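You operate a simulated robot arm through the tools that you are given. There is no shell and no other tool.

You run a simulated robot arm. Do the job below in one go: nothing can be reset, and whatever is moved stays where it is left.

JOB
Change the red gear on shaft 3 for the gear from the green peg, then press check.
Fine: draw the red gear first, onto the yellow peg; the screen must read DRIVE OK.
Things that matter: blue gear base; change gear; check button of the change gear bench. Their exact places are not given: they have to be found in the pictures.

Only the result counts: the job must be done as asked and must still hold three seconds after the hand-in. Knocking over, shifting, dropping, spilling or breaking anything else fails it.

ROBOT AND FRAMES
A 6-joint arm with a two-finger gripper on a trunk, on a base that drives. Base frame: it is fixed to the floor where the robot stands at the start and does not move with it; the origin is under the middle of the robot, x ahead of it, y to its left, z up; the surface under the hand at the start is at about z = 0.862. Lengths are in m, angles in degrees, forces in N, time in s.
With the tool pointing down near the work surface it reaches from about 0.28 to 0.72 m from the robot's upright axis, wherever it stands. Its first joint turns from -166.0 to 166.0 degrees. Places, roughly: blue gear base [0.4, 0.1, 0.9]; check button of the change gear bench [0.3, 0.8, 0.7]. Payload 1.57 kg.
Tool frame: the origin (TCP) lies between the finger pads and is the grasp point; the fingertips stand 0.021 m ahead of it; z points along the fingers, y is the line along which they close. The gripper opens to 0.07 m. The gripper's body begins 0.05 m behind the TCP.
Orientation is that of the tool frame in the base frame, as [roll, pitch, yaw] about the fixed x, y, z axes, in that order (R = Rz(yaw) Ry(pitch) Rx(roll)). With the fingers straight down and closing along the base's y, the tool's x points along the base's -x, its y along +y and its z along -z.

CONTROLS
- The arm moves only by the tool send_rows. Its argument "plan" is a list that holds one entry, the list of rows, each a list of 7 numbers: the shift along the base's x, y, z in mm, then the turn, a rotation vector about the base's x, y, z in degrees, then the finger opening in mm, from 0 to 70. In form: [[[tx, ty, tz, wx, wy, wz, grip], ...]]. A call has 1 to 20 rows; each row is the pose to reach, as a shift and turn from the pose commanded when the call began. A row lasts 0.2 s, in which the tool goes at most 0.05 m and 8.6 degrees; a call with a longer step from one row to the next is refused whole, and so is a gripper value outside its range. Where a pose cannot be reached the arm comes as near as it can. A force on the tool above 40 N (or 10 N above the force at the start of the call, whichever is more), or a blocked arm, ends the call early, and 0.2 s more pass. The fingers move at their own pace and stop on an object; they squeeze with about 30 N. The grip force told is the motor's: it shows also when the fingers shut on nothing. Time passes only in rows, and 0.2 s behind the last, so rows that repeat a pose let the fingers close. The reply holds the time, the measured pose of the TCP, the force on the tool along the base axes, the opening and the grip force, in the units named above and with some noise, with the torque about the TCP (base axes, N m) and any sound that the robot's microphone picked up.
- Cameras (640 x 400 px; columns grow to the right, rows downward): "scene" is now at [0.0197, 0.1798, 1.488]; the picture's right is [0.31, -0.95, 0.00], its down [-0.66, -0.22, -0.72] and it looks along [0.68, 0.22, -0.69] (base axes); focal length 255 px, centre (320, 200). "wrist" rides on the gripper at [0.079, 0.004, -0.081] in the tool frame; the picture's right is [-0.05, 1.00, 0.00], its down [-0.67, -0.04, -0.74] and it looks along [-0.74, -0.04, 0.67] (tool axes); focal length 256 px, centre (320, 200).
- grab_frame(camera): a new picture of that camera. No time passes.
- base_move(legs): drives the robot by 1 to 6 legs, each [ahead, left, turn to the left] in m, m and degrees, along the robot's own axes; the way and the turn of a leg run together, so that a leg with both is an arc; at most 1.5 m and 180 degrees a leg. The arm and the cameras ride along, it lands a little off, and it stops where it bumps. It gives what a move gives.
- pan_tilt(pan, tilt): turns the head with the scene camera to pan (to the left, within 155 degrees either way) and tilt (down, from -29 to 69), counted from straight ahead of the robot. It gives what a move gives.
- pixel_to_xyz(camera, pixels): there is no depth. For up to 12 entries [column, row, z] of the newest picture of that camera ("zoom" is the newest enlarged one), the place [x, y] in the base frame at which the ray of that pixel passes the height z, good to about 0.002 m. No time passes.
- enlarge(camera, box): a new picture of the part [left, top, right, bottom] of that camera's present view, enlarged. No time passes.
- sign_off(): hands the job in; it is judged then, once.

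Open the gripper and draw the arm clear of the work before you hand the job in, unless the task says otherwise.

The tools are called after "Emit:" as a command line: name --argument value ..., lists and objects as JSON in quotes. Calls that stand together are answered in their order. send_rows: Moves the arm, as the interface text tells. Its arguments: {"type":"object","properties":{"plan":{"type":"array"}},"required":["plan"]} The other tools are called the same way: base_move (legs) drives the base; pan_tilt (pan, tilt) turns the head that bears the scene camera; grab_frame (camera) takes a picture; pixel_to_xyz (camera, pixels) gives the place at which the rays of pixels pass given heights; enlarge (camera, box) takes an enlarged picture of a part of a camera's view; sign_off () hands the job in.

At the start:

```text
time: 0.0
ee_pos: [0.3902, 0.0974, 1.2407]
tool_rot: [-179.8, 0.1, -179.9]
ft_force: [-0.3, 0.5, 0.0]
ft_torque: [0.0, 0.02, 0.0]
width: 0.0703
grasp_force: 0.0
robot x, y, heading: [-0.0009, 0.0033, 0.1]
head pan, tilt: [18.2, 43.9]
```

scene: 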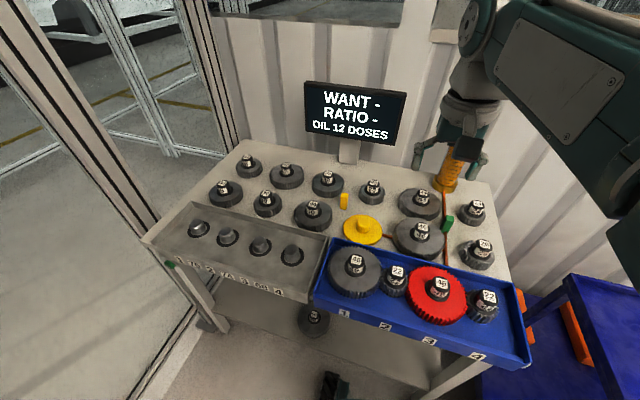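
wrist: 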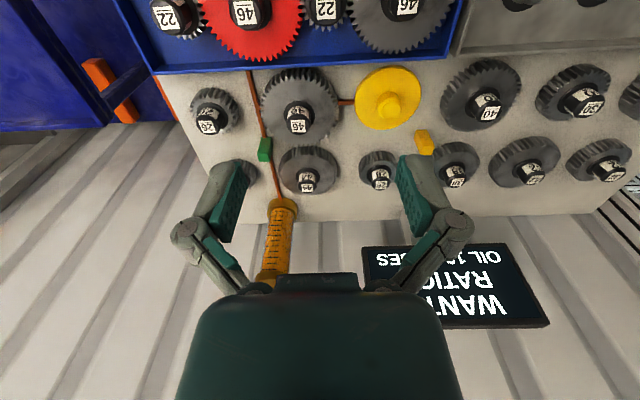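

The scene shows a blue base with four shafts (red gear at about (438,292)), a yellow disc at (362,229) and green and yellow tags. I'll enlarge the relevant areas to read them.

Emit:
enlarge --camera "scene" --box '[300, 160, 540, 380]'

Emit:
enlarge --camera "scene" --box '[130, 130, 340, 310]'

Emit:
enlarge --camera "wrist" --box '[120, 0, 480, 210]'

Emit:
enlarge --camera "scene" --box '[290, 70, 420, 160]'

```text
1.82 times, centred on (420, 270) of scene
```

zoom: 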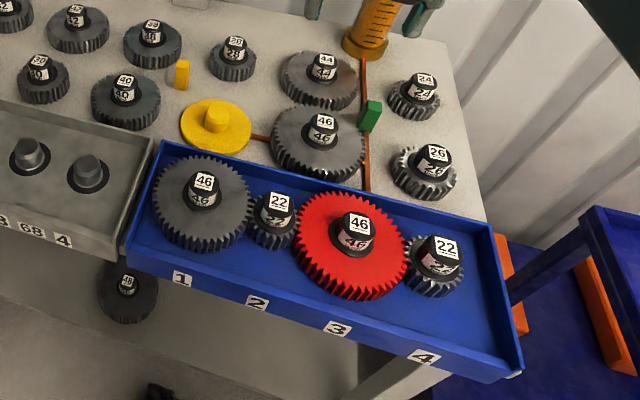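

```text
2.22 times, centred on (235, 220) of scene
```

zoom: 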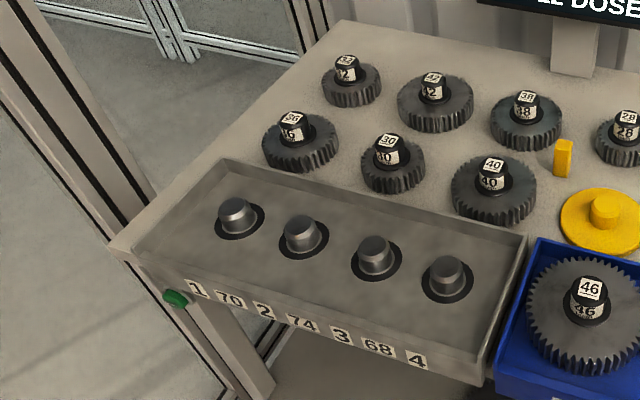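

```text
1.78 times, centred on (300, 105) of wrist
```

zoom: 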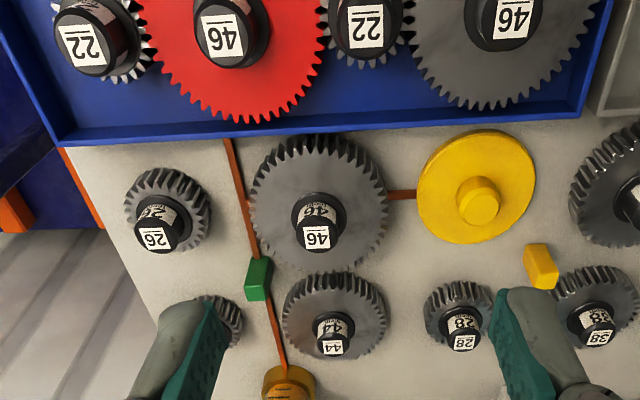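

```text
4.44 times, centred on (355, 115) of scene
```

zoom: 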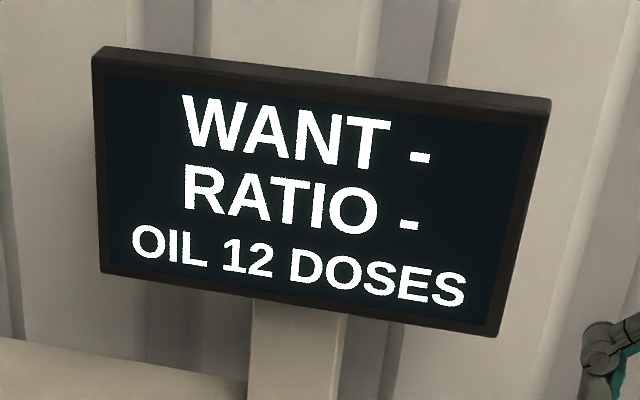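

I need metric positions for the gears, tags and disc, so I'm projecting pixels at the table height and near it. I'm also taking closer views of the tags and the yellow disc.

Emit:
enlarge --camera "scene" --box '[310, 170, 410, 250]'

Emit:
enlarge --camera "scene" --box '[390, 170, 510, 270]'

Emit:
enlarge --camera "scene" --box '[130, 200, 230, 300]'

Emit:
pixel_to_xyz --camera "scene" --pixels '[[344, 208, 0.862], [447, 232, 0.862], [362, 235, 0.862], [362, 222, 0.885], [421, 227, 0.9], [421, 196, 0.9], [373, 185, 0.9], [326, 177, 0.9], [313, 205, 0.9], [484, 243, 0.9], [440, 282, 0.91], [170, 263, 0.75]]'

```text
5.00 times, centred on (360, 210) of scene
```

zoom: 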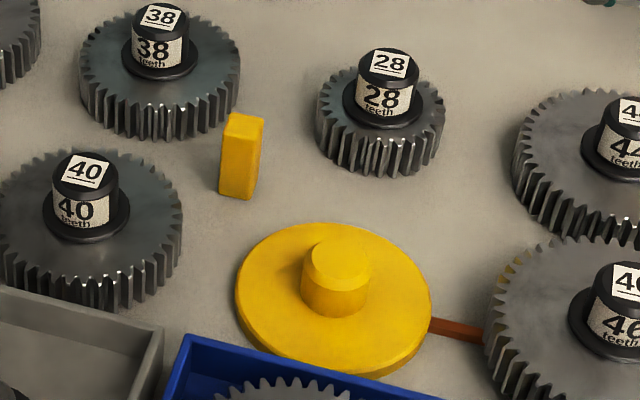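

```text
4.00 times, centred on (450, 220) of scene
```

zoom: 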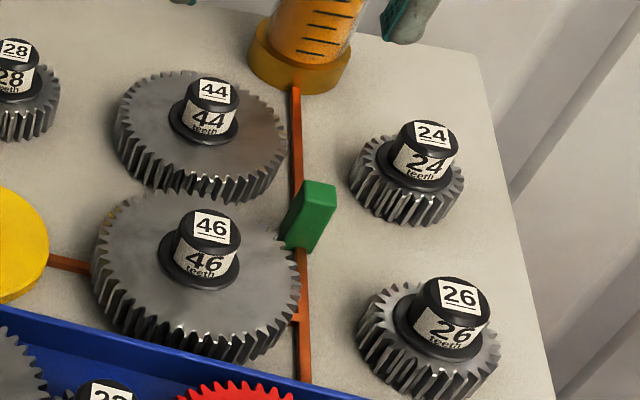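

```text
4.00 times, centred on (180, 250) of scene
```

zoom: 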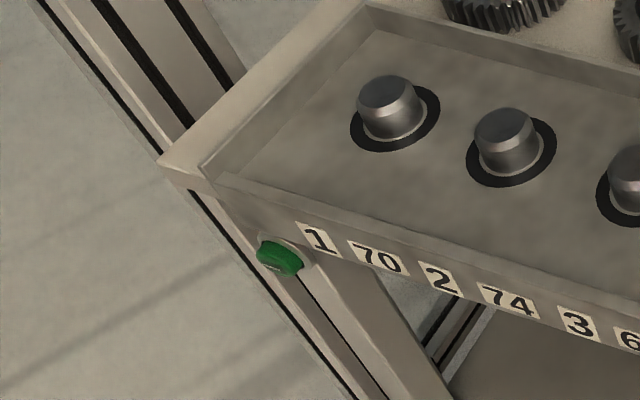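

```text
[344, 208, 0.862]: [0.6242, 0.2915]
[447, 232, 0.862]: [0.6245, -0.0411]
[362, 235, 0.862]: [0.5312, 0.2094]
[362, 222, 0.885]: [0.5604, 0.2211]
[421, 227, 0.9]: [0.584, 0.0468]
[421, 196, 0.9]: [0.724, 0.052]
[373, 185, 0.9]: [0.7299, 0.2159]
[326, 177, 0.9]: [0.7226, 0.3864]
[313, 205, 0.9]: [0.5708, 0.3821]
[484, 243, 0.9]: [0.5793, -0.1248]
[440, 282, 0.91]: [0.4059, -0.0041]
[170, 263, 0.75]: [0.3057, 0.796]
```

Tags sit between columns, so which peg they belong to needs care. I'm triangulating the yellow stub top (scene (364,221), wrist (390,110)), hub 46 and the tags with both cameras to get exact heights and places.

Emit:
pixel_to_xyz --camera "scene" --pixels '[[364, 221, 0.87], [364, 221, 0.91], [422.5, 226, 0.87], [422.5, 226, 0.93], [440, 281, 0.87], [440, 281, 0.93], [343, 207.5, 0.862], [446, 230, 0.862], [484.5, 244, 0.87], [484.5, 244, 0.93], [397, 270, 0.87], [397, 270, 0.93]]'

Emit:
pixel_to_xyz --camera "wrist" --pixels '[[390, 110, 0.87], [390, 110, 0.91], [298, 126, 0.87], [298, 126, 0.93], [245, 13, 0.87], [245, 13, 0.93], [425, 133, 0.862], [265, 139, 0.862], [207, 126, 0.87], [207, 126, 0.93], [323, 10, 0.87], [323, 10, 0.93]]'

```text
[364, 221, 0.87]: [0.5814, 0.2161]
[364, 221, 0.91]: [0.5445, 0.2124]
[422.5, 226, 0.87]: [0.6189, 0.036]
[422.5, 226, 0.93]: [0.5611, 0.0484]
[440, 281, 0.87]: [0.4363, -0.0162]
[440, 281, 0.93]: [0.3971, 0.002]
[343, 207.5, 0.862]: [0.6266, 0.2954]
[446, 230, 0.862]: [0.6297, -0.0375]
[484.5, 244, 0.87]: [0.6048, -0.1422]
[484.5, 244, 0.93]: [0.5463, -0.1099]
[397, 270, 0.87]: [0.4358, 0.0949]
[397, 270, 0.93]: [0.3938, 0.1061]
```

```text
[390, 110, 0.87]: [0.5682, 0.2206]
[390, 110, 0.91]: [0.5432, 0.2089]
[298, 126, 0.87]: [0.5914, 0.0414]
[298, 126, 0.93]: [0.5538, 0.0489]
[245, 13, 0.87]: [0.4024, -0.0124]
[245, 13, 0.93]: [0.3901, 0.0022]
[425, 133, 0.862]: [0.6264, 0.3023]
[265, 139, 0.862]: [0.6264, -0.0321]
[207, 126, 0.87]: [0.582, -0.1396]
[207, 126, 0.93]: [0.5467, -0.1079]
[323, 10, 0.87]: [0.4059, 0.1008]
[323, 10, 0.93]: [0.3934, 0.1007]
```

Stub top triangulates to about (0.543, 0.211, 0.911), and hub 46 to (0.554, 0.049, 0.935). To decide which objects are pegs, I'm moving the wrist camera to a lower, flatter view of the disc, tags and gears.

Emit:
send_rows --plan '[[[-5, 4, -20, 0, -4, 0, 70], [-10, 8, -40, 0, -8, 0, 70], [-15, 12, -60, 0, -12, 0, 70], [-20, 16, -80, 0, -16, 0, 70], [-25, 20, -100, 0, -20, 0, 70], [-30, 24, -120, 0, -24, 0, 70], [-35, 28, -140, 0, -27, 0, 70], [-40, 33, -160, 0, -30, 0, 70], [-40, 33, -160, 0, -30, 0, 70]]]'

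Emit:
grab_frame --camera "wrist"

Emit:
grab_frame --camera "scene"

```text
time: 2.0
ee_pos: [0.3503, 0.1288, 1.0797]
tool_rot: [-179.9, 30.1, 180.0]
ft_force: [-0.1, -0.1, 0.3]
ft_torque: [-0.02, 0.01, 0.01]
width: 0.0702
grasp_force: 0.0
robot x, y, heading: [0.0003, -0.0029, 0.0]
head pan, tilt: [18.2, 43.9]
```

```text
taken
```

wrist: 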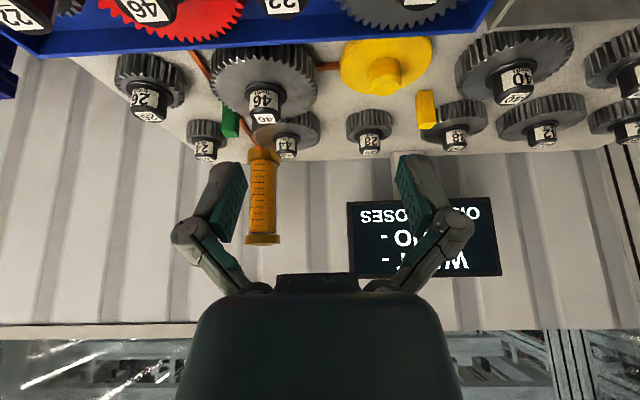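

```text
taken
```

scene: 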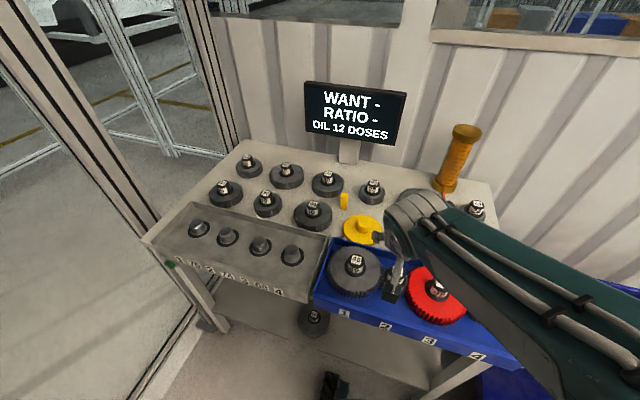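

The lower view shows the disc at (386,68), the tags at (229,121) and (426,110), and the orange oiler. I'm enlarging it to see how the discs, gears and tags stand on the table.

Emit:
enlarge --camera "wrist" --box '[320, 20, 480, 140]'

Emit:
enlarge --camera "wrist" --box '[100, 30, 320, 170]'

Emit:
enlarge --camera "wrist" --box '[400, 0, 640, 160]'

Emit:
enlarge --camera "scene" --box '[280, 280, 360, 350]'

```text
3.33 times, centred on (400, 80) of wrist
```

zoom: 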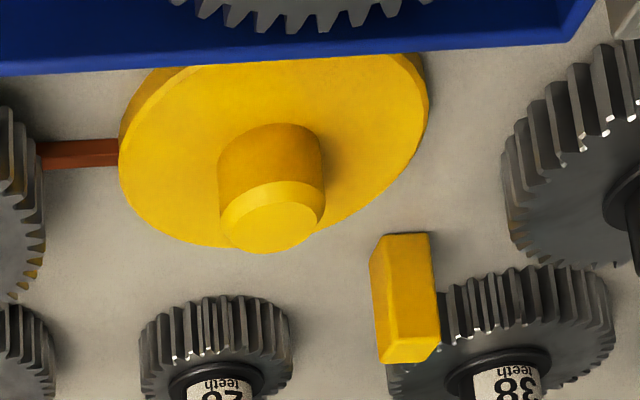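

```text
2.86 times, centred on (210, 100) of wrist
```

zoom: 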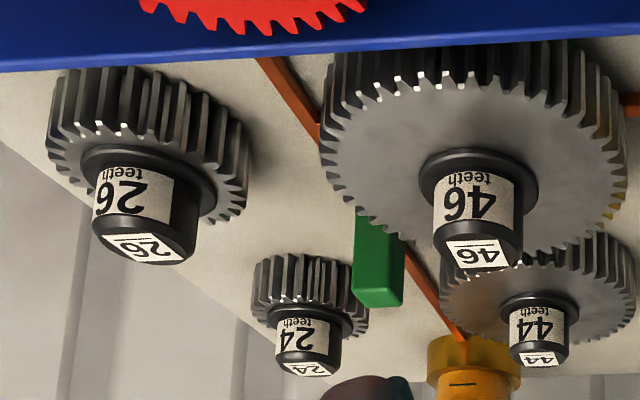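

```text
2.50 times, centred on (520, 80) of wrist
```

zoom: 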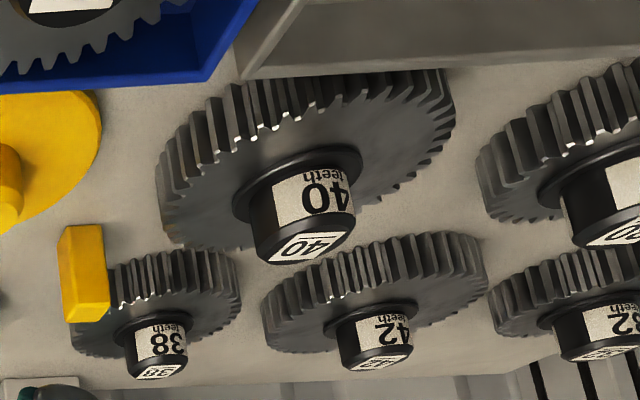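

```text
5.71 times, centred on (320, 315) of scene
```

zoom: 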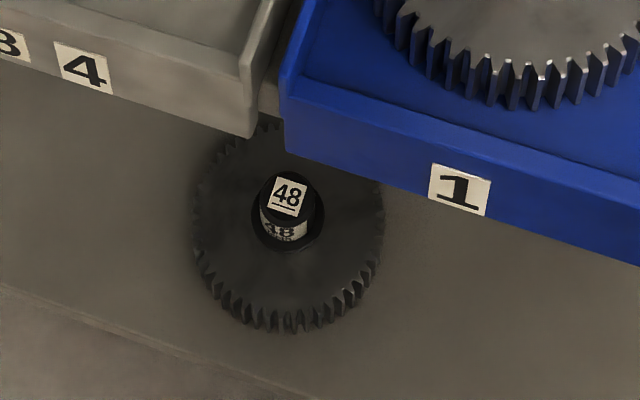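

The set of gears 24–48 fills twelve grid places apart from 48 (on the shelf below), so the yellow disc holds the only free place. I want to check that its post matches the bare grey shafts, so I'm enlarging both at the same scale.

Emit:
enlarge --camera "scene" --box '[260, 220, 324, 260]'

Emit:
enlarge --camera "scene" --box '[332, 206, 396, 246]'

Emit:
enlarge --camera "scene" --box '[320, 230, 384, 270]'

```text
10.00 times, centred on (292, 240) of scene
```

zoom: 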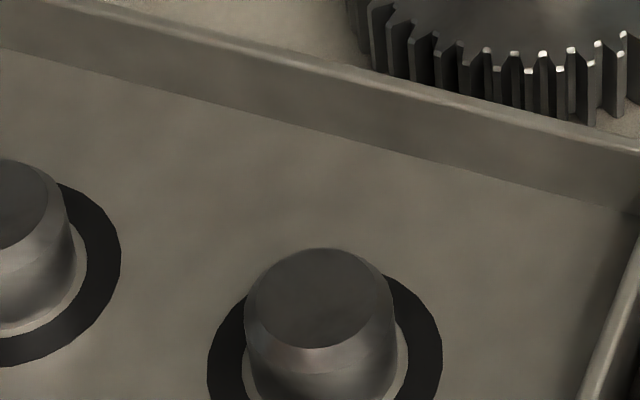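

```text
10.00 times, centred on (364, 226) of scene
```

zoom: 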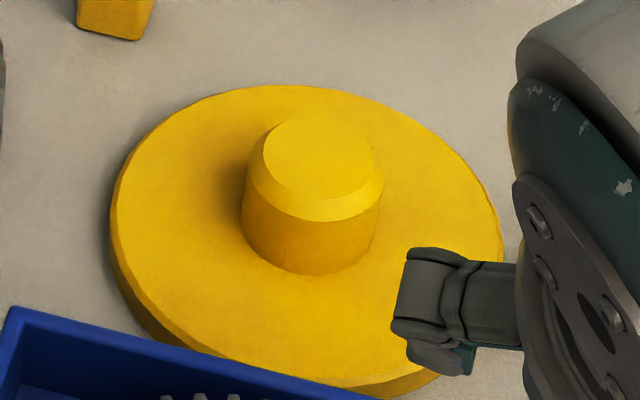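

```text
10.00 times, centred on (352, 250) of scene
```

zoom: 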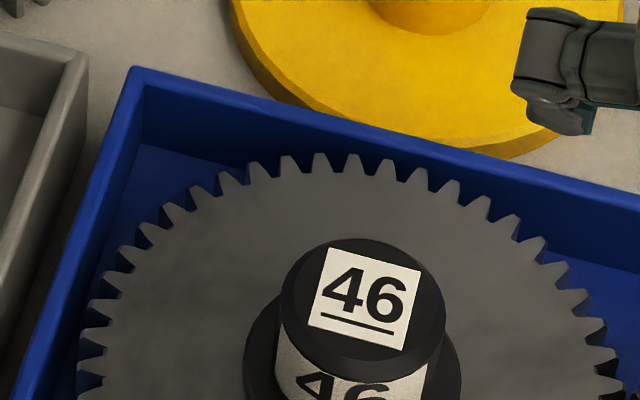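

The yellow post (14 px wide) and the grey shafts (15 px) both come to about 41 mm and have the same chamfer, so the yellow disc is a real, empty peg. I'm now setting the tool vertical again above shaft 3 (about 0.387, 0.006) for a close look.

Emit:
send_rows --plan '[[[5, -16, 0, 0, 4, 0, 70], [10, -32, 0, 0, 8, 0, 70], [15, -48, 0, 0, 12, 0, 70], [20, -64, 0, 0, 16, 0, 70], [25, -80, 0, 0, 20, 0, 70], [30, -96, 0, 0, 24, 0, 70], [34, -112, 0, 0, 27, 0, 70], [37, -124, 0, 0, 30, 0, 70], [37, -124, 0, 0, 30, 0, 70]]]'

Emit:
grab_frame --camera "wrist"

Emit:
grab_frame --camera "scene"

```text
time: 4.0
ee_pos: [0.3865, 0.0041, 1.0814]
tool_rot: [-179.9, -0.1, -179.9]
ft_force: [-0.3, -0.1, 0.1]
ft_torque: [-0.01, -0.01, -0.01]
width: 0.07
grasp_force: 0.1
robot x, y, heading: [0.0012, -0.0025, 0.1]
head pan, tilt: [18.2, 43.9]
```

```text
taken
```

wrist: 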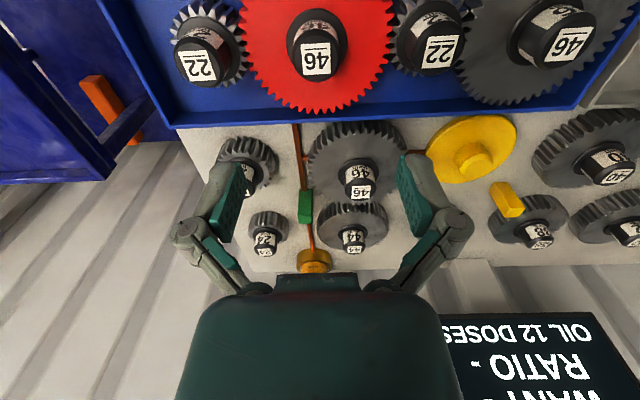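

```text
taken
```

scene: 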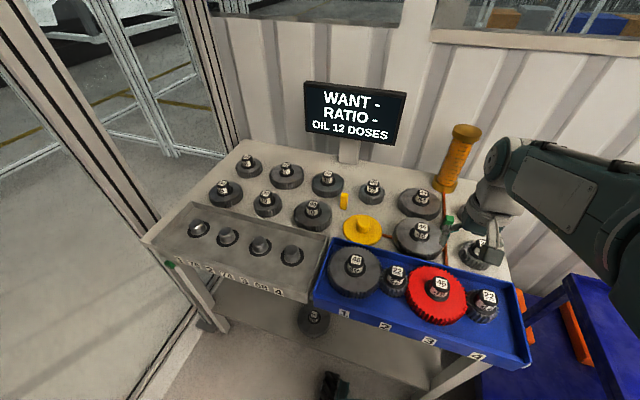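

The red hub's label is at wrist (315,58). I'm enlarging the blue base row and the peg rows to measure centres accurately.

Emit:
enlarge --camera "wrist" --box '[160, 0, 480, 120]'

Emit:
enlarge --camera "wrist" --box '[290, 110, 410, 185]'

Emit:
enlarge --camera "scene" --box '[360, 240, 520, 340]'

```text
2.00 times, centred on (320, 60) of wrist
```

zoom: 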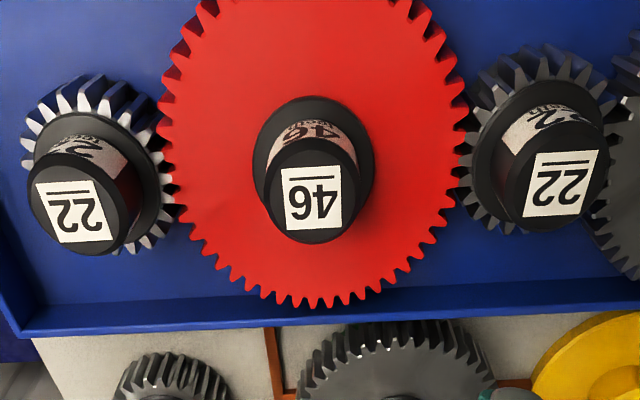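

```text
5.33 times, centred on (350, 148) of wrist
```

zoom: 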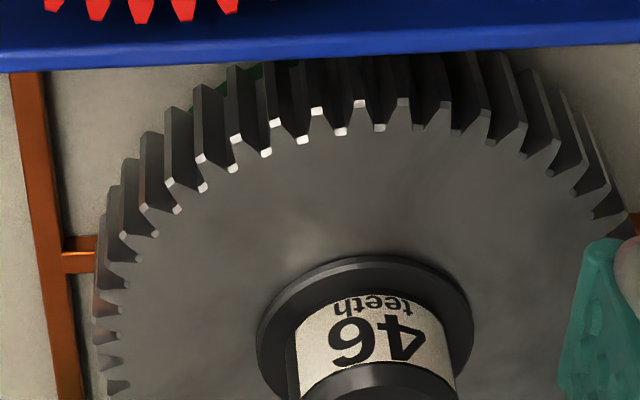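

```text
4.00 times, centred on (440, 290) of scene
```

zoom: 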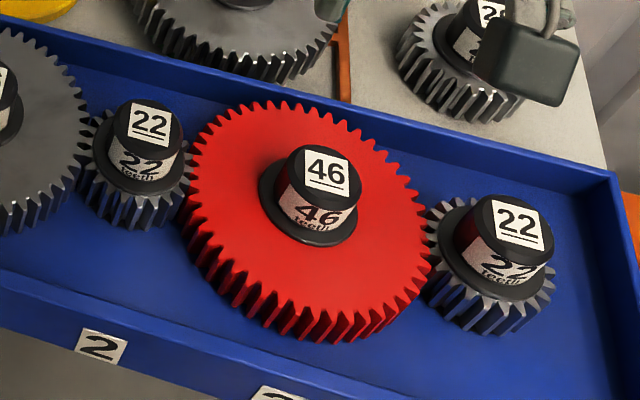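

Under the front edge of gear 46 a green plate shows at zoom (240–295,70), so 46 sits on the green peg and the bare disc is the yellow peg. Now I'm triangulating the red hub's top, using wrist (317,57.5) and scene (441.5,282.5).

Emit:
pixel_to_xyz --camera "wrist" --pixels '[[317, 57.5, 0.92], [317, 57.5, 0.95], [202, 63, 0.92], [202, 63, 0.95], [434, 52, 0.92], [434, 52, 0.95], [359, 189, 0.92], [359, 189, 0.95], [472, 163, 0.89], [472, 163, 0.92]]'

Emit:
pixel_to_xyz --camera "scene" --pixels '[[441.5, 282.5, 0.92], [441.5, 282.5, 0.95], [489, 296, 0.92], [489, 296, 0.95], [397, 270.5, 0.92], [397, 270.5, 0.95], [354, 262, 0.92], [354, 262, 0.95]]'

```text
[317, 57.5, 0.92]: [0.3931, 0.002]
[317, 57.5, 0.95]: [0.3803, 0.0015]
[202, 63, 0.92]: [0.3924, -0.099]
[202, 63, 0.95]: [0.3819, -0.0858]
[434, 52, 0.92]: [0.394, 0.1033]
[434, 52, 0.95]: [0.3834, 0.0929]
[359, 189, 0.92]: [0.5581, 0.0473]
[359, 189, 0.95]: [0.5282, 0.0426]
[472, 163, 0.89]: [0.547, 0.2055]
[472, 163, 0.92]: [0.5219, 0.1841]
```

```text
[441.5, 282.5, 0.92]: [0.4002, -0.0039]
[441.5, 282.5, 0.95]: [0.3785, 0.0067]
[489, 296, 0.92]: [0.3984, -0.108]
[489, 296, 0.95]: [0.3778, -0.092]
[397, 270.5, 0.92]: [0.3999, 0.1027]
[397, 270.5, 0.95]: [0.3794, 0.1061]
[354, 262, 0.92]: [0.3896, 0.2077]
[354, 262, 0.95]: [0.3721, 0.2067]
```

The red hub's top is at about (0.386, 0.003, 0.94). I'm descending so the fingertips straddle the top of the hub, then checking centring before going further.

Emit:
send_rows --plan '[[[0, -1, -30, 0, 0, 0, 70], [0, -2, -60, 0, 0, 0, 70], [0, -2, -90, 0, 0, 0, 70], [0, -2, -110, 0, 0, 0, 70], [0, -2, -120, 0, 0, 0, 70], [0, -2, -120, 0, 0, 0, 70]]]'

Emit:
grab_frame --camera "wrist"

Emit:
grab_frame --camera "scene"

```text
time: 5.4
ee_pos: [0.3877, 0.0032, 0.9603]
tool_rot: [-179.9, 0.0, 180.0]
ft_force: [-0.2, -0.6, 0.1]
ft_torque: [-0.02, 0.03, 0.0]
width: 0.07
grasp_force: 0.2
robot x, y, heading: [0.0002, 0.0001, 0.0]
head pan, tilt: [18.2, 43.9]
```

```text
taken
```

wrist: 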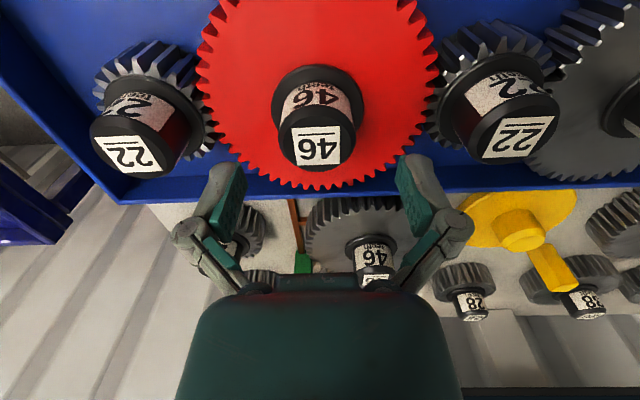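

```text
taken
```

scene: 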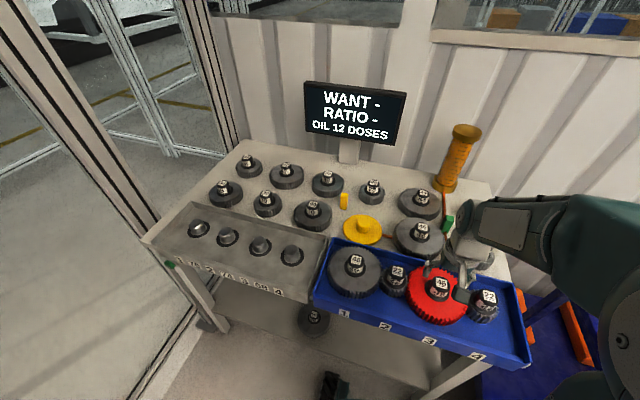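

Hub top now appears at wrist (317,143), between the fingers. I'm locating it and its neighbours at the hub-top height.

Emit:
enlarge --camera "wrist" --box '[240, 40, 400, 190]'

Emit:
pixel_to_xyz --camera "wrist" --pixels '[[317, 143, 0.93], [317, 143, 0.94], [317, 143, 0.95], [130, 148, 0.94], [507, 138, 0.94]]'

Emit:
enlarge --camera "scene" --box '[400, 240, 500, 330]'

```text
2.67 times, centred on (320, 115) of wrist
```

zoom: 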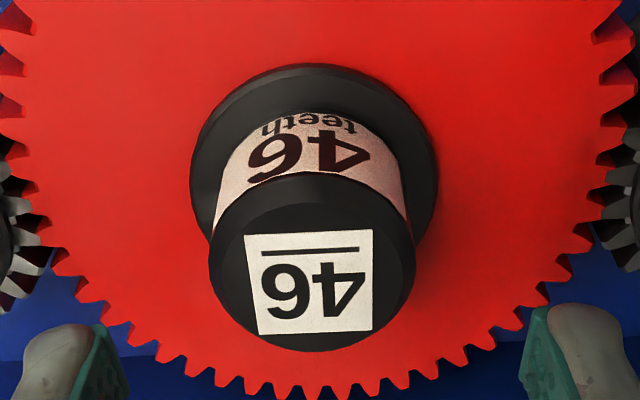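

```text
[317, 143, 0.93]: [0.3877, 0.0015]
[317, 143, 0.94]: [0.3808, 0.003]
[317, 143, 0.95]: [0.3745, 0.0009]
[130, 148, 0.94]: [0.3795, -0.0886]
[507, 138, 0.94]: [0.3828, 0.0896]
```

```text
4.44 times, centred on (450, 285) of scene
```

zoom: 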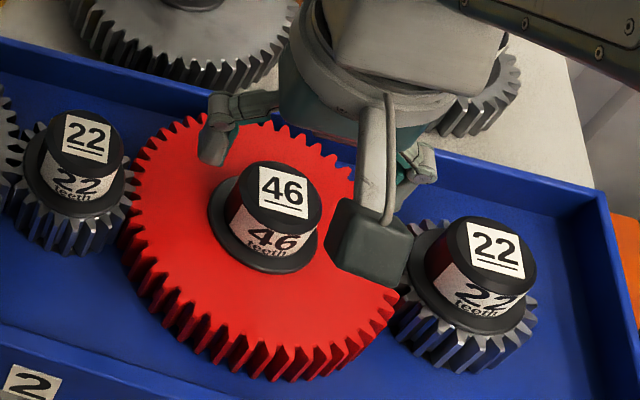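

Both views place the hub top at about (0.389, 0.002, 0.928). I'm lowering 36 mm so the pads overlap the hub without touching the flange, then closing.

Emit:
send_rows --plan '[[[1, -1, -12, 0, 0, 0, 70], [1, -1, -24, 0, 0, 0, 70], [1, -1, -34, 0, 0, 0, 70], [1, -1, -34, 0, 0, 0, 70]]]'

Emit:
enlarge --camera "scene" --box '[400, 240, 500, 330]'

Emit:
grab_frame --camera "wrist"

```text
time: 6.4
ee_pos: [0.3884, 0.0011, 0.9268]
tool_rot: [-179.8, 0.0, 180.0]
ft_force: [0.4, -0.2, -0.4]
ft_torque: [0.0, 0.03, 0.0]
width: 0.0698
grasp_force: 0.0
robot x, y, heading: [-0.0006, -0.0005, -0.1]
head pan, tilt: [18.2, 43.9]
```

```text
4.44 times, centred on (450, 285) of scene
```

zoom: 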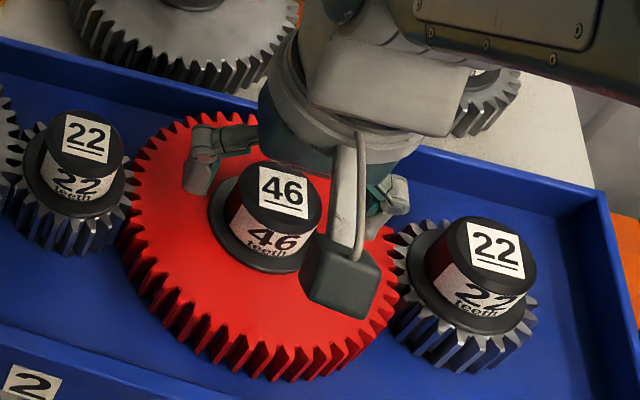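

```text
taken
```

wrist: 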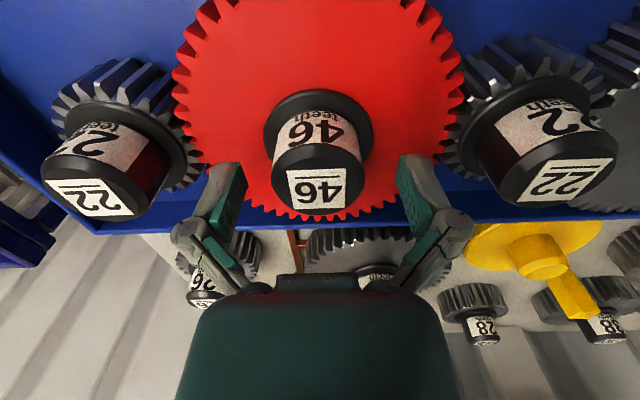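

Hub top sits at wrist (317,186), right at the TCP's projection, with both fingers clear on each side. Closing the grip.

Emit:
pixel_to_xyz --camera "wrist" --pixels '[[317, 185, 0.925], [317, 185, 0.93]]'

Emit:
send_rows --plan '[[[0, 0, -2, 0, 0, 0, 55], [0, 0, -2, 0, 0, 0, 45], [0, 0, -2, 0, 0, 0, 30], [0, 0, -2, 0, 0, 0, 30], [0, 0, -2, 0, 0, 0, 30]]]'

Emit:
grab_frame --camera "wrist"

```text
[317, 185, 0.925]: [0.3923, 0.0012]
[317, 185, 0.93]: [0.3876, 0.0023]
```

```text
time: 7.6
ee_pos: [0.3891, 0.003, 0.9249]
tool_rot: [-179.9, 0.0, 180.0]
ft_force: [0.7, -2.2, 0.5]
ft_torque: [-0.07, -0.17, -0.04]
width: 0.0416
grasp_force: 30.1
robot x, y, heading: [-0.0017, -0.0044, 0.0]
head pan, tilt: [18.2, 43.9]
```

```text
taken
```

wrist: 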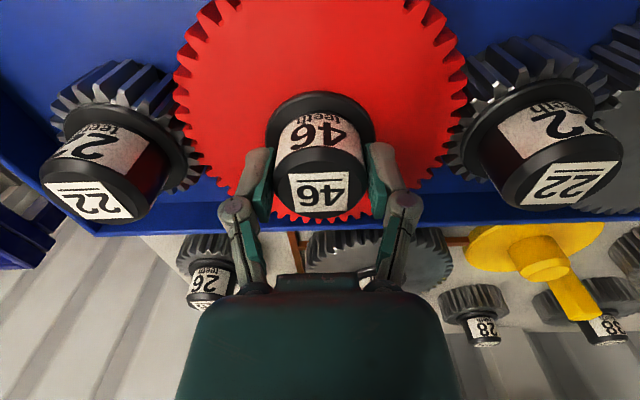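

Gripped at 41.6 mm with 30 N. I'm lifting the red gear straight up slowly and watching the forces.

Emit:
send_rows --plan '[[[0, 0, 4, 0, 0, 0, 30], [0, 0, 10, 0, 0, 0, 30], [0, 0, 18, 0, 0, 0, 30], [0, 0, 28, 0, 0, 0, 30], [0, 0, 40, 0, 0, 0, 30], [0, 0, 55, 0, 0, 0, 30], [0, 0, 75, 0, 0, 0, 30], [0, 0, 100, 0, 0, 0, 30], [0, 0, 100, 0, 0, 0, 30]]]'

Emit:
grab_frame --camera "wrist"

Emit:
grab_frame --camera "scene"

```text
time: 9.6
ee_pos: [0.3887, 0.0013, 1.025]
tool_rot: [-179.8, -0.1, -180.0]
ft_force: [-0.6, -0.9, -13.8]
ft_torque: [0.01, 0.05, 0.03]
width: 0.0417
grasp_force: 30.3
robot x, y, heading: [0.0015, 0.003, 0.0]
head pan, tilt: [18.2, 43.9]
```

```text
taken
```

wrist: 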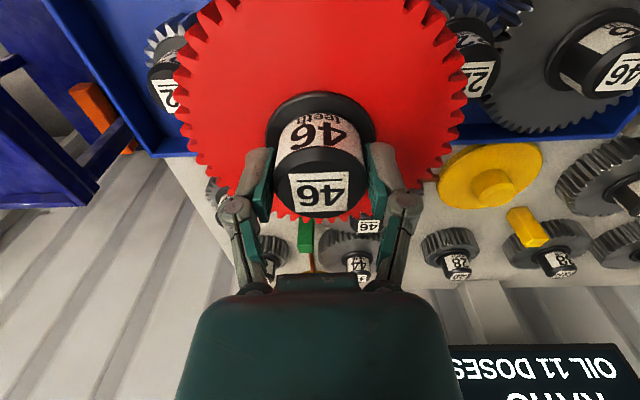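

```text
taken
```

scene: 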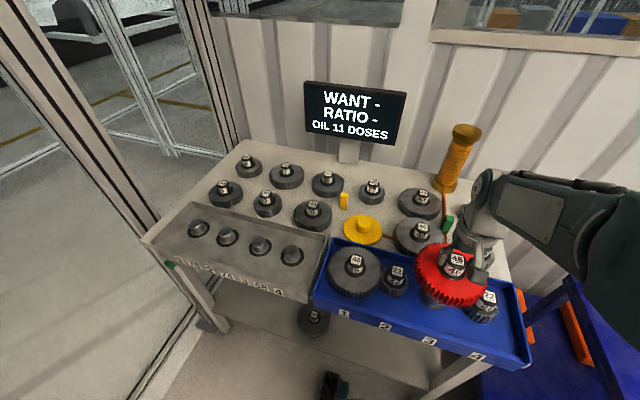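

The red gear hangs freely (about 1.4 kg), and the oil count went from 12 to 11, which I'll keep an eye on. Next I'm locating the yellow peg accurately from the current pictures.

Emit:
enlarge --camera "wrist" --box '[420, 130, 560, 220]'

Emit:
enlarge --camera "scene" --box '[332, 206, 396, 246]'

Emit:
pixel_to_xyz --camera "scene" --pixels '[[362.8, 229.2, 0.872], [363.9, 222, 0.9], [363.9, 222, 0.91], [363.9, 222, 0.92]]'

```text
4.44 times, centred on (490, 175) of wrist
```

zoom: 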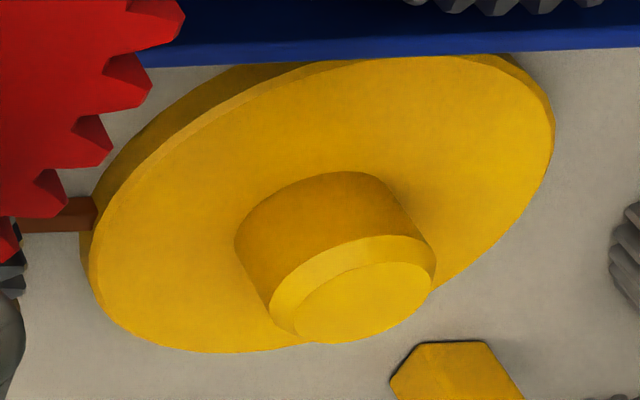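

```text
10.00 times, centred on (364, 226) of scene
```

zoom: 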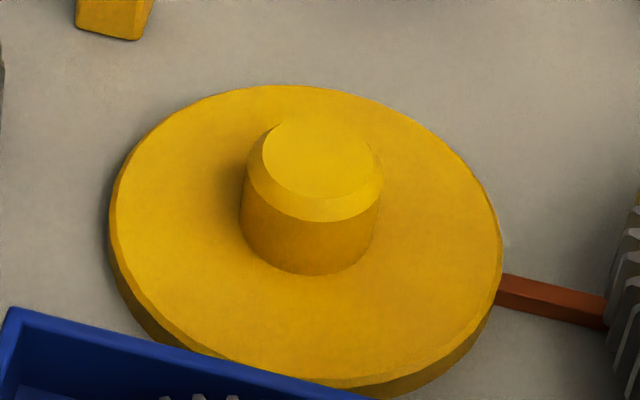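

```text
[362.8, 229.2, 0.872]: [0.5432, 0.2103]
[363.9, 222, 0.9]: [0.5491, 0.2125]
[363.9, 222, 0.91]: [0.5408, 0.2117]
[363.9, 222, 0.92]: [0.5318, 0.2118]
```

I'm now projecting the post's top face (wrist (500,198)) and the plate centre (490,175.7) to combine with the scene estimate.

Emit:
pixel_to_xyz --camera "wrist" --pixels '[[500.1, 198, 0.9], [500.1, 198, 0.905], [500.1, 198, 0.91], [490, 175.7, 0.87], [490, 175.7, 0.875], [490, 175.7, 0.88]]'

Emit:
pixel_to_xyz --camera "scene" --pixels '[[364, 222, 0.9], [364, 222, 0.905], [364, 222, 0.91], [362.8, 229.4, 0.87], [362.8, 229.4, 0.875], [362.8, 229.4, 0.88]]'

```text
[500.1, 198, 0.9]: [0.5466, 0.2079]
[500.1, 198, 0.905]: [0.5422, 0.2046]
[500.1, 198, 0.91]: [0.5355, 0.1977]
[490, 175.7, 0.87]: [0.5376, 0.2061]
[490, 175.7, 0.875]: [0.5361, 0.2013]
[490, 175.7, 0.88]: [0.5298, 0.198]
```

```text
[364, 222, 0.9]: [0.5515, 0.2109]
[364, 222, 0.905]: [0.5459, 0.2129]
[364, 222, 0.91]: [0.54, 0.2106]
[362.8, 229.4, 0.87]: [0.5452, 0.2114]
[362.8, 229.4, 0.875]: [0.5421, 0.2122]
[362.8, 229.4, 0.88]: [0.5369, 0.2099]
```

The yellow peg comes out near (0.546, 0.2105). I'm moving the gear, kept high, to an intermediate spot to re-measure the peg from closer.

Emit:
send_rows --plan '[[[0, 0, 15, 0, 0, 0, 30], [0, 20, 25, 0, 0, 0, 30], [0, 40, 25, 0, 0, 0, 30], [0, 60, 25, 0, 0, 0, 30], [10, 80, 25, 0, 0, 0, 30], [20, 100, 25, 0, 0, 0, 30], [20, 110, 25, 0, 0, 0, 30], [20, 110, 25, 0, 0, 0, 30]]]'

Emit:
grab_frame --camera "wrist"

Emit:
grab_frame --camera "scene"

```text
time: 11.4
ee_pos: [0.4078, 0.1113, 1.0493]
tool_rot: [-179.9, 0.1, 180.0]
ft_force: [0.6, -0.5, -12.6]
ft_torque: [0.02, 0.0, 0.01]
width: 0.0416
grasp_force: 29.9
robot x, y, heading: [0.0033, -0.0012, -0.1]
head pan, tilt: [18.2, 43.9]
```

```text
taken
```

wrist: 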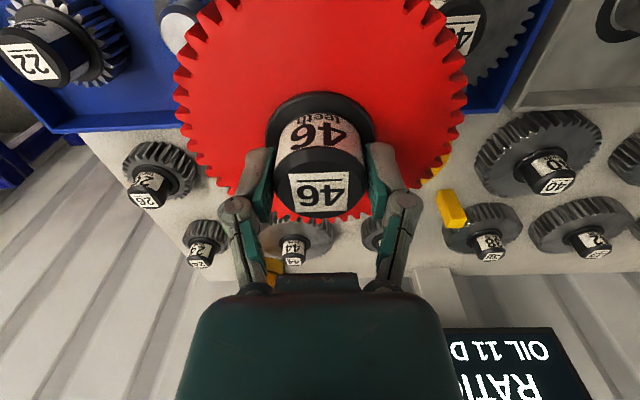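

```text
taken
```

scene: 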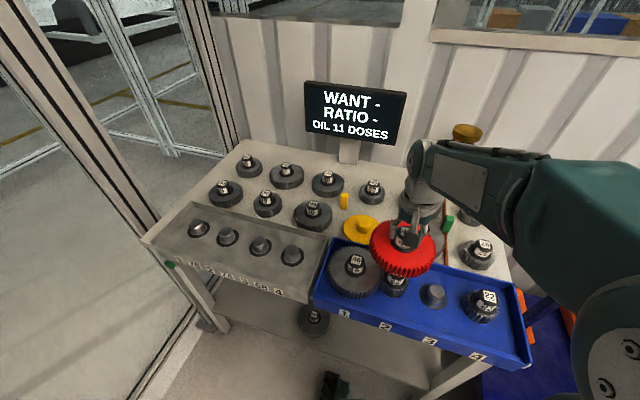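

The peg is hidden by the gear from here, but bare shaft 3 is visible in the scene at (433,296). I'm using it as a check on the scene projection.

Emit:
enlarge --camera "scene" --box '[401, 276, 465, 316]'

Emit:
pixel_to_xyz --camera "zoom" --pixels '[[320, 170, 0.89], [320, 170, 0.9], [320, 170, 0.91]]'

```text
10.00 times, centred on (433, 296) of scene
```

zoom: 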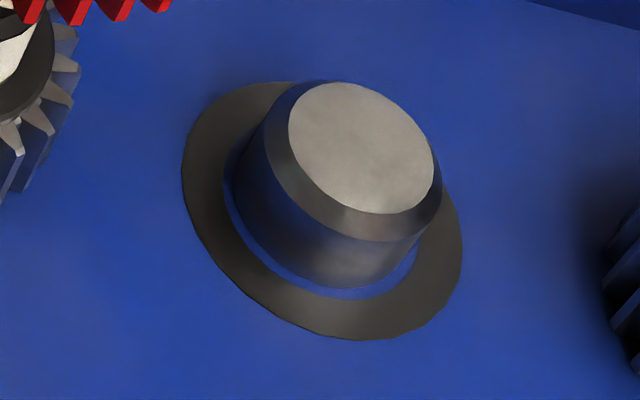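

```text
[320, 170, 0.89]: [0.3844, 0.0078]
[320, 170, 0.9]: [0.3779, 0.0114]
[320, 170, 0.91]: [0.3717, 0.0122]
```

The shaft's top face is centred at zoom (361,148) and the washer ring at about (322,210). I'm projecting both.

Emit:
pixel_to_xyz --camera "zoom" --pixels '[[361, 148, 0.88], [361, 148, 0.89], [361, 148, 0.9], [361, 148, 0.91], [322, 210, 0.855], [322, 210, 0.862], [322, 210, 0.87], [322, 210, 0.88]]'

```text
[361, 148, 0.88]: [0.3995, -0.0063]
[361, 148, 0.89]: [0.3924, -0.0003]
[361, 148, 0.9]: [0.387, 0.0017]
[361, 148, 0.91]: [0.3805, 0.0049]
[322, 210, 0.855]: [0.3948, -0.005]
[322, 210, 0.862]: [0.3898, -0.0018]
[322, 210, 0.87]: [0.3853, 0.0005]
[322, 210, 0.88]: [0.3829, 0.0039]
```

The scene projection gives shaft 3 at (0.3885, 0.001), matching where I gripped it, so its yellow-peg estimate of (0.5465, 0.2105) can be trusted. I'm carrying the red gear above the yellow peg and holding at about z 0.985.

Emit:
send_rows --plan '[[[23, 16, 0, 0, 0, 0, 30], [46, 33, 0, 0, 0, 0, 30], [69, 49, 0, 0, 0, 0, 30], [92, 65, 0, 0, 0, 0, 30], [115, 82, 0, 0, 0, 0, 30], [138.5, 98.5, 0, 0, 0, 0, 30], [138.5, 98.5, -20, 0, 0, 0, 30], [138.5, 98.5, -40, 0, 0, 0, 30], [138.5, 98.5, -60, 0, 0, 0, 30], [138.5, 98.5, -60, 0, 0, 0, 30]]]'

Emit:
grab_frame --camera "scene"

Emit:
enlarge --camera "scene" --box '[310, 170, 430, 250]'

Emit:
grab_frame --camera "wrist"

```text
time: 13.6
ee_pos: [0.5484, 0.2095, 0.9894]
tool_rot: [-179.9, 0.0, 179.9]
ft_force: [-0.3, 0.0, -12.9]
ft_torque: [0.01, 0.0, -0.01]
width: 0.0417
grasp_force: 30.2
robot x, y, heading: [-0.0039, -0.0002, 0.1]
head pan, tilt: [18.2, 43.9]
```

```text
taken
```

scene: 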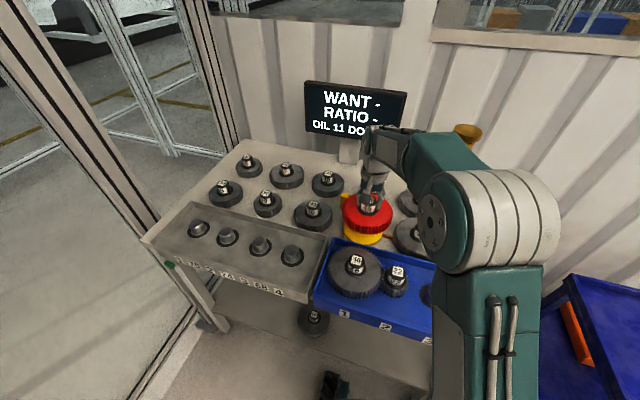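

```text
5.00 times, centred on (370, 210) of scene
```

zoom: 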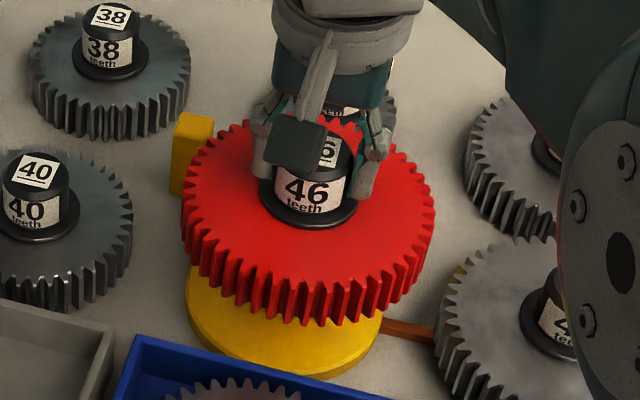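

```text
taken
```

wrist: 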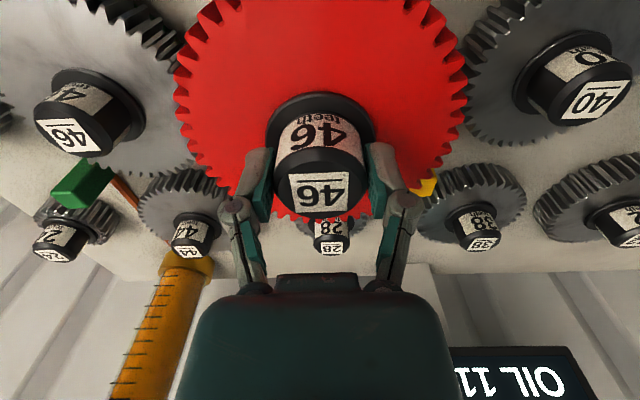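

The gear floats above the yellow plate. I'm checking whether the gear's face centre (zoom (309,208), about z 0.955) projects onto the peg's position.

Emit:
pixel_to_xyz --camera "scene" --pixels '[[367.8, 211.6, 0.95], [367.8, 211.6, 0.96], [367.4, 207, 0.96], [367.4, 207, 0.965]]'

Emit:
pixel_to_xyz --camera "wrist" --pixels '[[86, 128, 0.93], [86, 128, 0.94], [592, 92, 0.93], [592, 92, 0.92], [331, 246, 0.93], [331, 246, 0.92]]'

```text
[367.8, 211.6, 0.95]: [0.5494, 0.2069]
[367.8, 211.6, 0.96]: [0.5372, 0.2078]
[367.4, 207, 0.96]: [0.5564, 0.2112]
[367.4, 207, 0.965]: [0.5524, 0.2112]
```

```text
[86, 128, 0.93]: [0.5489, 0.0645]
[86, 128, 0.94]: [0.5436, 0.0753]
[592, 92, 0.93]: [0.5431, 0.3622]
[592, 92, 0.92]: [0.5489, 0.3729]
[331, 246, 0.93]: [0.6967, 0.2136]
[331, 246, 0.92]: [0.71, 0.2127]
```

Everything agrees to within a few mm, and the post has a 3.5 mm chamfer. I'm lowering slowly and watching the force.

Emit:
send_rows --plan '[[[0, 0, -6, 0, 0, 0, 30], [0, 0, -12, 0, 0, 0, 30], [0, 0, -16, 0, 0, 0, 30], [0, 0, -20, 0, 0, 0, 30], [0, 0, -23, 0, 0, 0, 30], [0, 0, -26, 0, 0, 0, 30], [0, 0, -29, 0, 0, 0, 30], [0, 0, -32, 0, 0, 0, 30]]]'

```text
time: 15.4
ee_pos: [0.5474, 0.2106, 0.9564]
tool_rot: [-179.9, -0.1, -179.9]
ft_force: [0.4, -0.2, -12.8]
ft_torque: [-0.01, 0.02, 0.02]
width: 0.0418
grasp_force: 29.6
robot x, y, heading: [0.0019, 0.0051, -0.2]
head pan, tilt: [18.2, 43.9]
```

No contact yet at z 0.956 with only the weight showing. I'm continuing down in small steps.

Emit:
send_rows --plan '[[[0, 0, -2, 0, 0, 0, 30], [0, 0, -4, 0, 0, 0, 30], [0, 0, -6, 0, 0, 0, 30], [0, 0, -8, 0, 0, 0, 30], [0, 0, -10, 0, 0, 0, 30], [0, 0, -12, 0, 0, 0, 30]]]'

Emit:
enlarge --camera "scene" --box '[310, 170, 430, 250]'

```text
time: 16.8
ee_pos: [0.5476, 0.2099, 0.9432]
tool_rot: [-179.9, -0.1, 180.0]
ft_force: [10.9, 7.7, -13.8]
ft_torque: [0.42, -0.47, 0.08]
width: 0.042
grasp_force: 30.2
robot x, y, heading: [-0.0018, -0.0047, 0.0]
head pan, tilt: [18.2, 43.9]
```

```text
5.00 times, centred on (370, 210) of scene
```

zoom: 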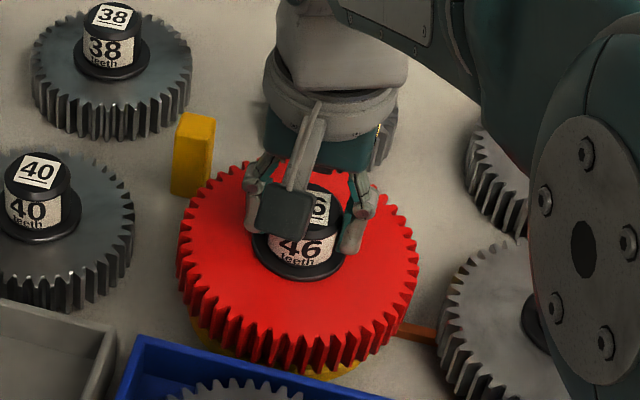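

Sideways forces of +10.9 N in x and +7.7 N in y show the bore touching the post and being pushed toward +x, +y. I'm shifting that way by 1.5 mm and 1 mm and checking again.

Emit:
send_rows --plan '[[[0.8, 0.5, 0, 0, 0, 0, 30], [1.5, 1, 0, 0, 0, 0, 30], [1.5, 1, 0, 0, 0, 0, 30]]]'

```text
time: 17.6
ee_pos: [0.5476, 0.2103, 0.945]
tool_rot: [-179.9, -0.2, -180.0]
ft_force: [-0.1, 0.1, -12.1]
ft_torque: [0.01, 0.05, -0.01]
width: 0.0415
grasp_force: 30.1
robot x, y, heading: [-0.0033, -0.0, -0.0]
head pan, tilt: [18.2, 43.9]
```

Side forces are back to zero. Continuing down.

Emit:
send_rows --plan '[[[0, 0, -2, 0, 0, 0, 30], [0, 0, -4, 0, 0, 0, 30], [0, 0, -6, 0, 0, 0, 30], [0, 0, -8, 0, 0, 0, 30], [0, 0, -8, 0, 0, 0, 30]]]'

```text
time: 18.8
ee_pos: [0.5492, 0.2125, 0.9381]
tool_rot: [-179.8, 0.0, -179.9]
ft_force: [-0.1, -0.2, -12.3]
ft_torque: [0.06, 0.06, 0.02]
width: 0.0416
grasp_force: 30.1
robot x, y, heading: [-0.0014, 0.0007, -0.0]
head pan, tilt: [18.2, 43.9]
```

Emit:
send_rows --plan '[[[0, 0, -2, 0, 0, 0, 30], [0, 0, -4, 0, 0, 0, 30], [0, 0, -6, 0, 0, 0, 30], [0, 0, -6, 0, 0, 0, 30]]]'

Emit:
enlarge --camera "scene" --box '[310, 170, 430, 250]'

```text
time: 19.8
ee_pos: [0.5487, 0.212, 0.9308]
tool_rot: [-180.0, 0.0, -180.0]
ft_force: [0.6, -0.4, -12.4]
ft_torque: [0.01, 0.05, -0.02]
width: 0.0416
grasp_force: 29.9
robot x, y, heading: [0.0021, 0.0018, 0.0]
head pan, tilt: [18.2, 43.9]
```

```text
5.00 times, centred on (370, 210) of scene
```

zoom: 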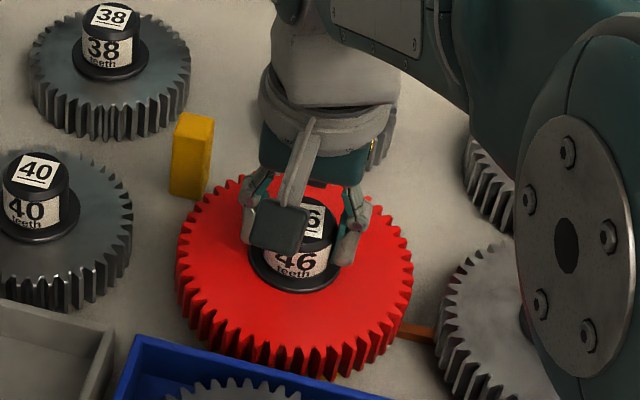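

The plate is now fully covered and only the weight shows, so it's going down the post cleanly. Continuing until contact with the plate.

Emit:
send_rows --plan '[[[0, 0, -1.5, 0, 0, 0, 30], [0, 0, -3, 0, 0, 0, 30], [0, 0, -4.5, 0, 0, 0, 30], [0, 0, -6, 0, 0, 0, 30]]]'

```text
time: 20.8
ee_pos: [0.5499, 0.2118, 0.9263]
tool_rot: [-180.0, 0.2, -180.0]
ft_force: [6.8, 2.9, 5.9]
ft_torque: [0.05, 0.58, -0.06]
width: 0.0415
grasp_force: 30.0
robot x, y, heading: [-0.0001, 0.0004, -0.1]
head pan, tilt: [18.2, 43.9]
```

Vertical force turned from −12 to +6 N at z 0.926, so the gear rests on the plate. I'm backing off 1 mm, opening the fingers, and rising.

Emit:
send_rows --plan '[[[0.5, 0.3, 1, 0, 0, 0, 30], [0.5, 0.3, 1, 0, 0, 0, 46], [0.5, 0.3, 1, 0, 0, 0, 60], [0.5, 0.3, 1, 0, 0, 0, 70], [0.5, 0.3, 1, 0, 0, 0, 70], [0.5, 0.3, 20, 0, 0, 0, 70], [0.5, 0.3, 40, 0, 0, 0, 70], [0.5, 0.3, 70, 0, 0, 0, 70], [0.5, 0.3, 110, 0, 0, 0, 70], [0.5, 0.3, 110, 0, 0, 0, 70]]]'

Emit:
grab_frame --camera "scene"

Emit:
grab_frame --camera "wrist"

```text
time: 23.0
ee_pos: [0.5491, 0.2101, 1.0364]
tool_rot: [-179.9, 0.0, -180.0]
ft_force: [-0.4, 0.6, -0.6]
ft_torque: [0.0, 0.0, 0.01]
width: 0.07
grasp_force: 0.1
robot x, y, heading: [0.0016, 0.0012, 0.4]
head pan, tilt: [18.2, 43.9]
```

```text
taken
```

scene: 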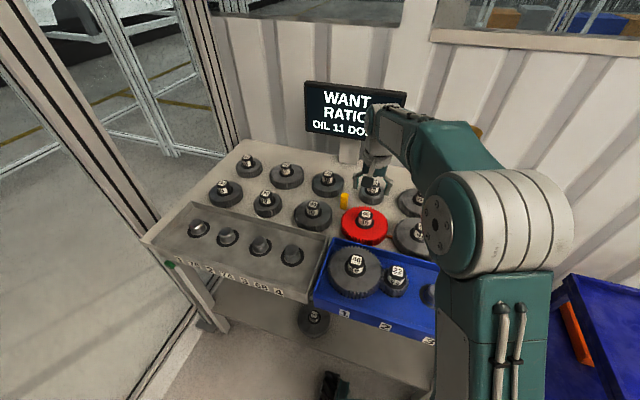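

```text
taken
```

wrist: 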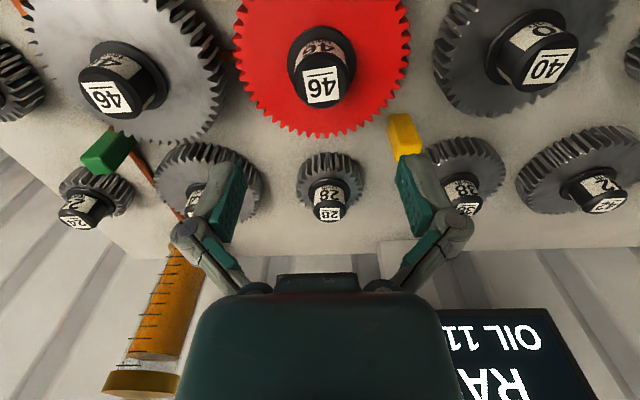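

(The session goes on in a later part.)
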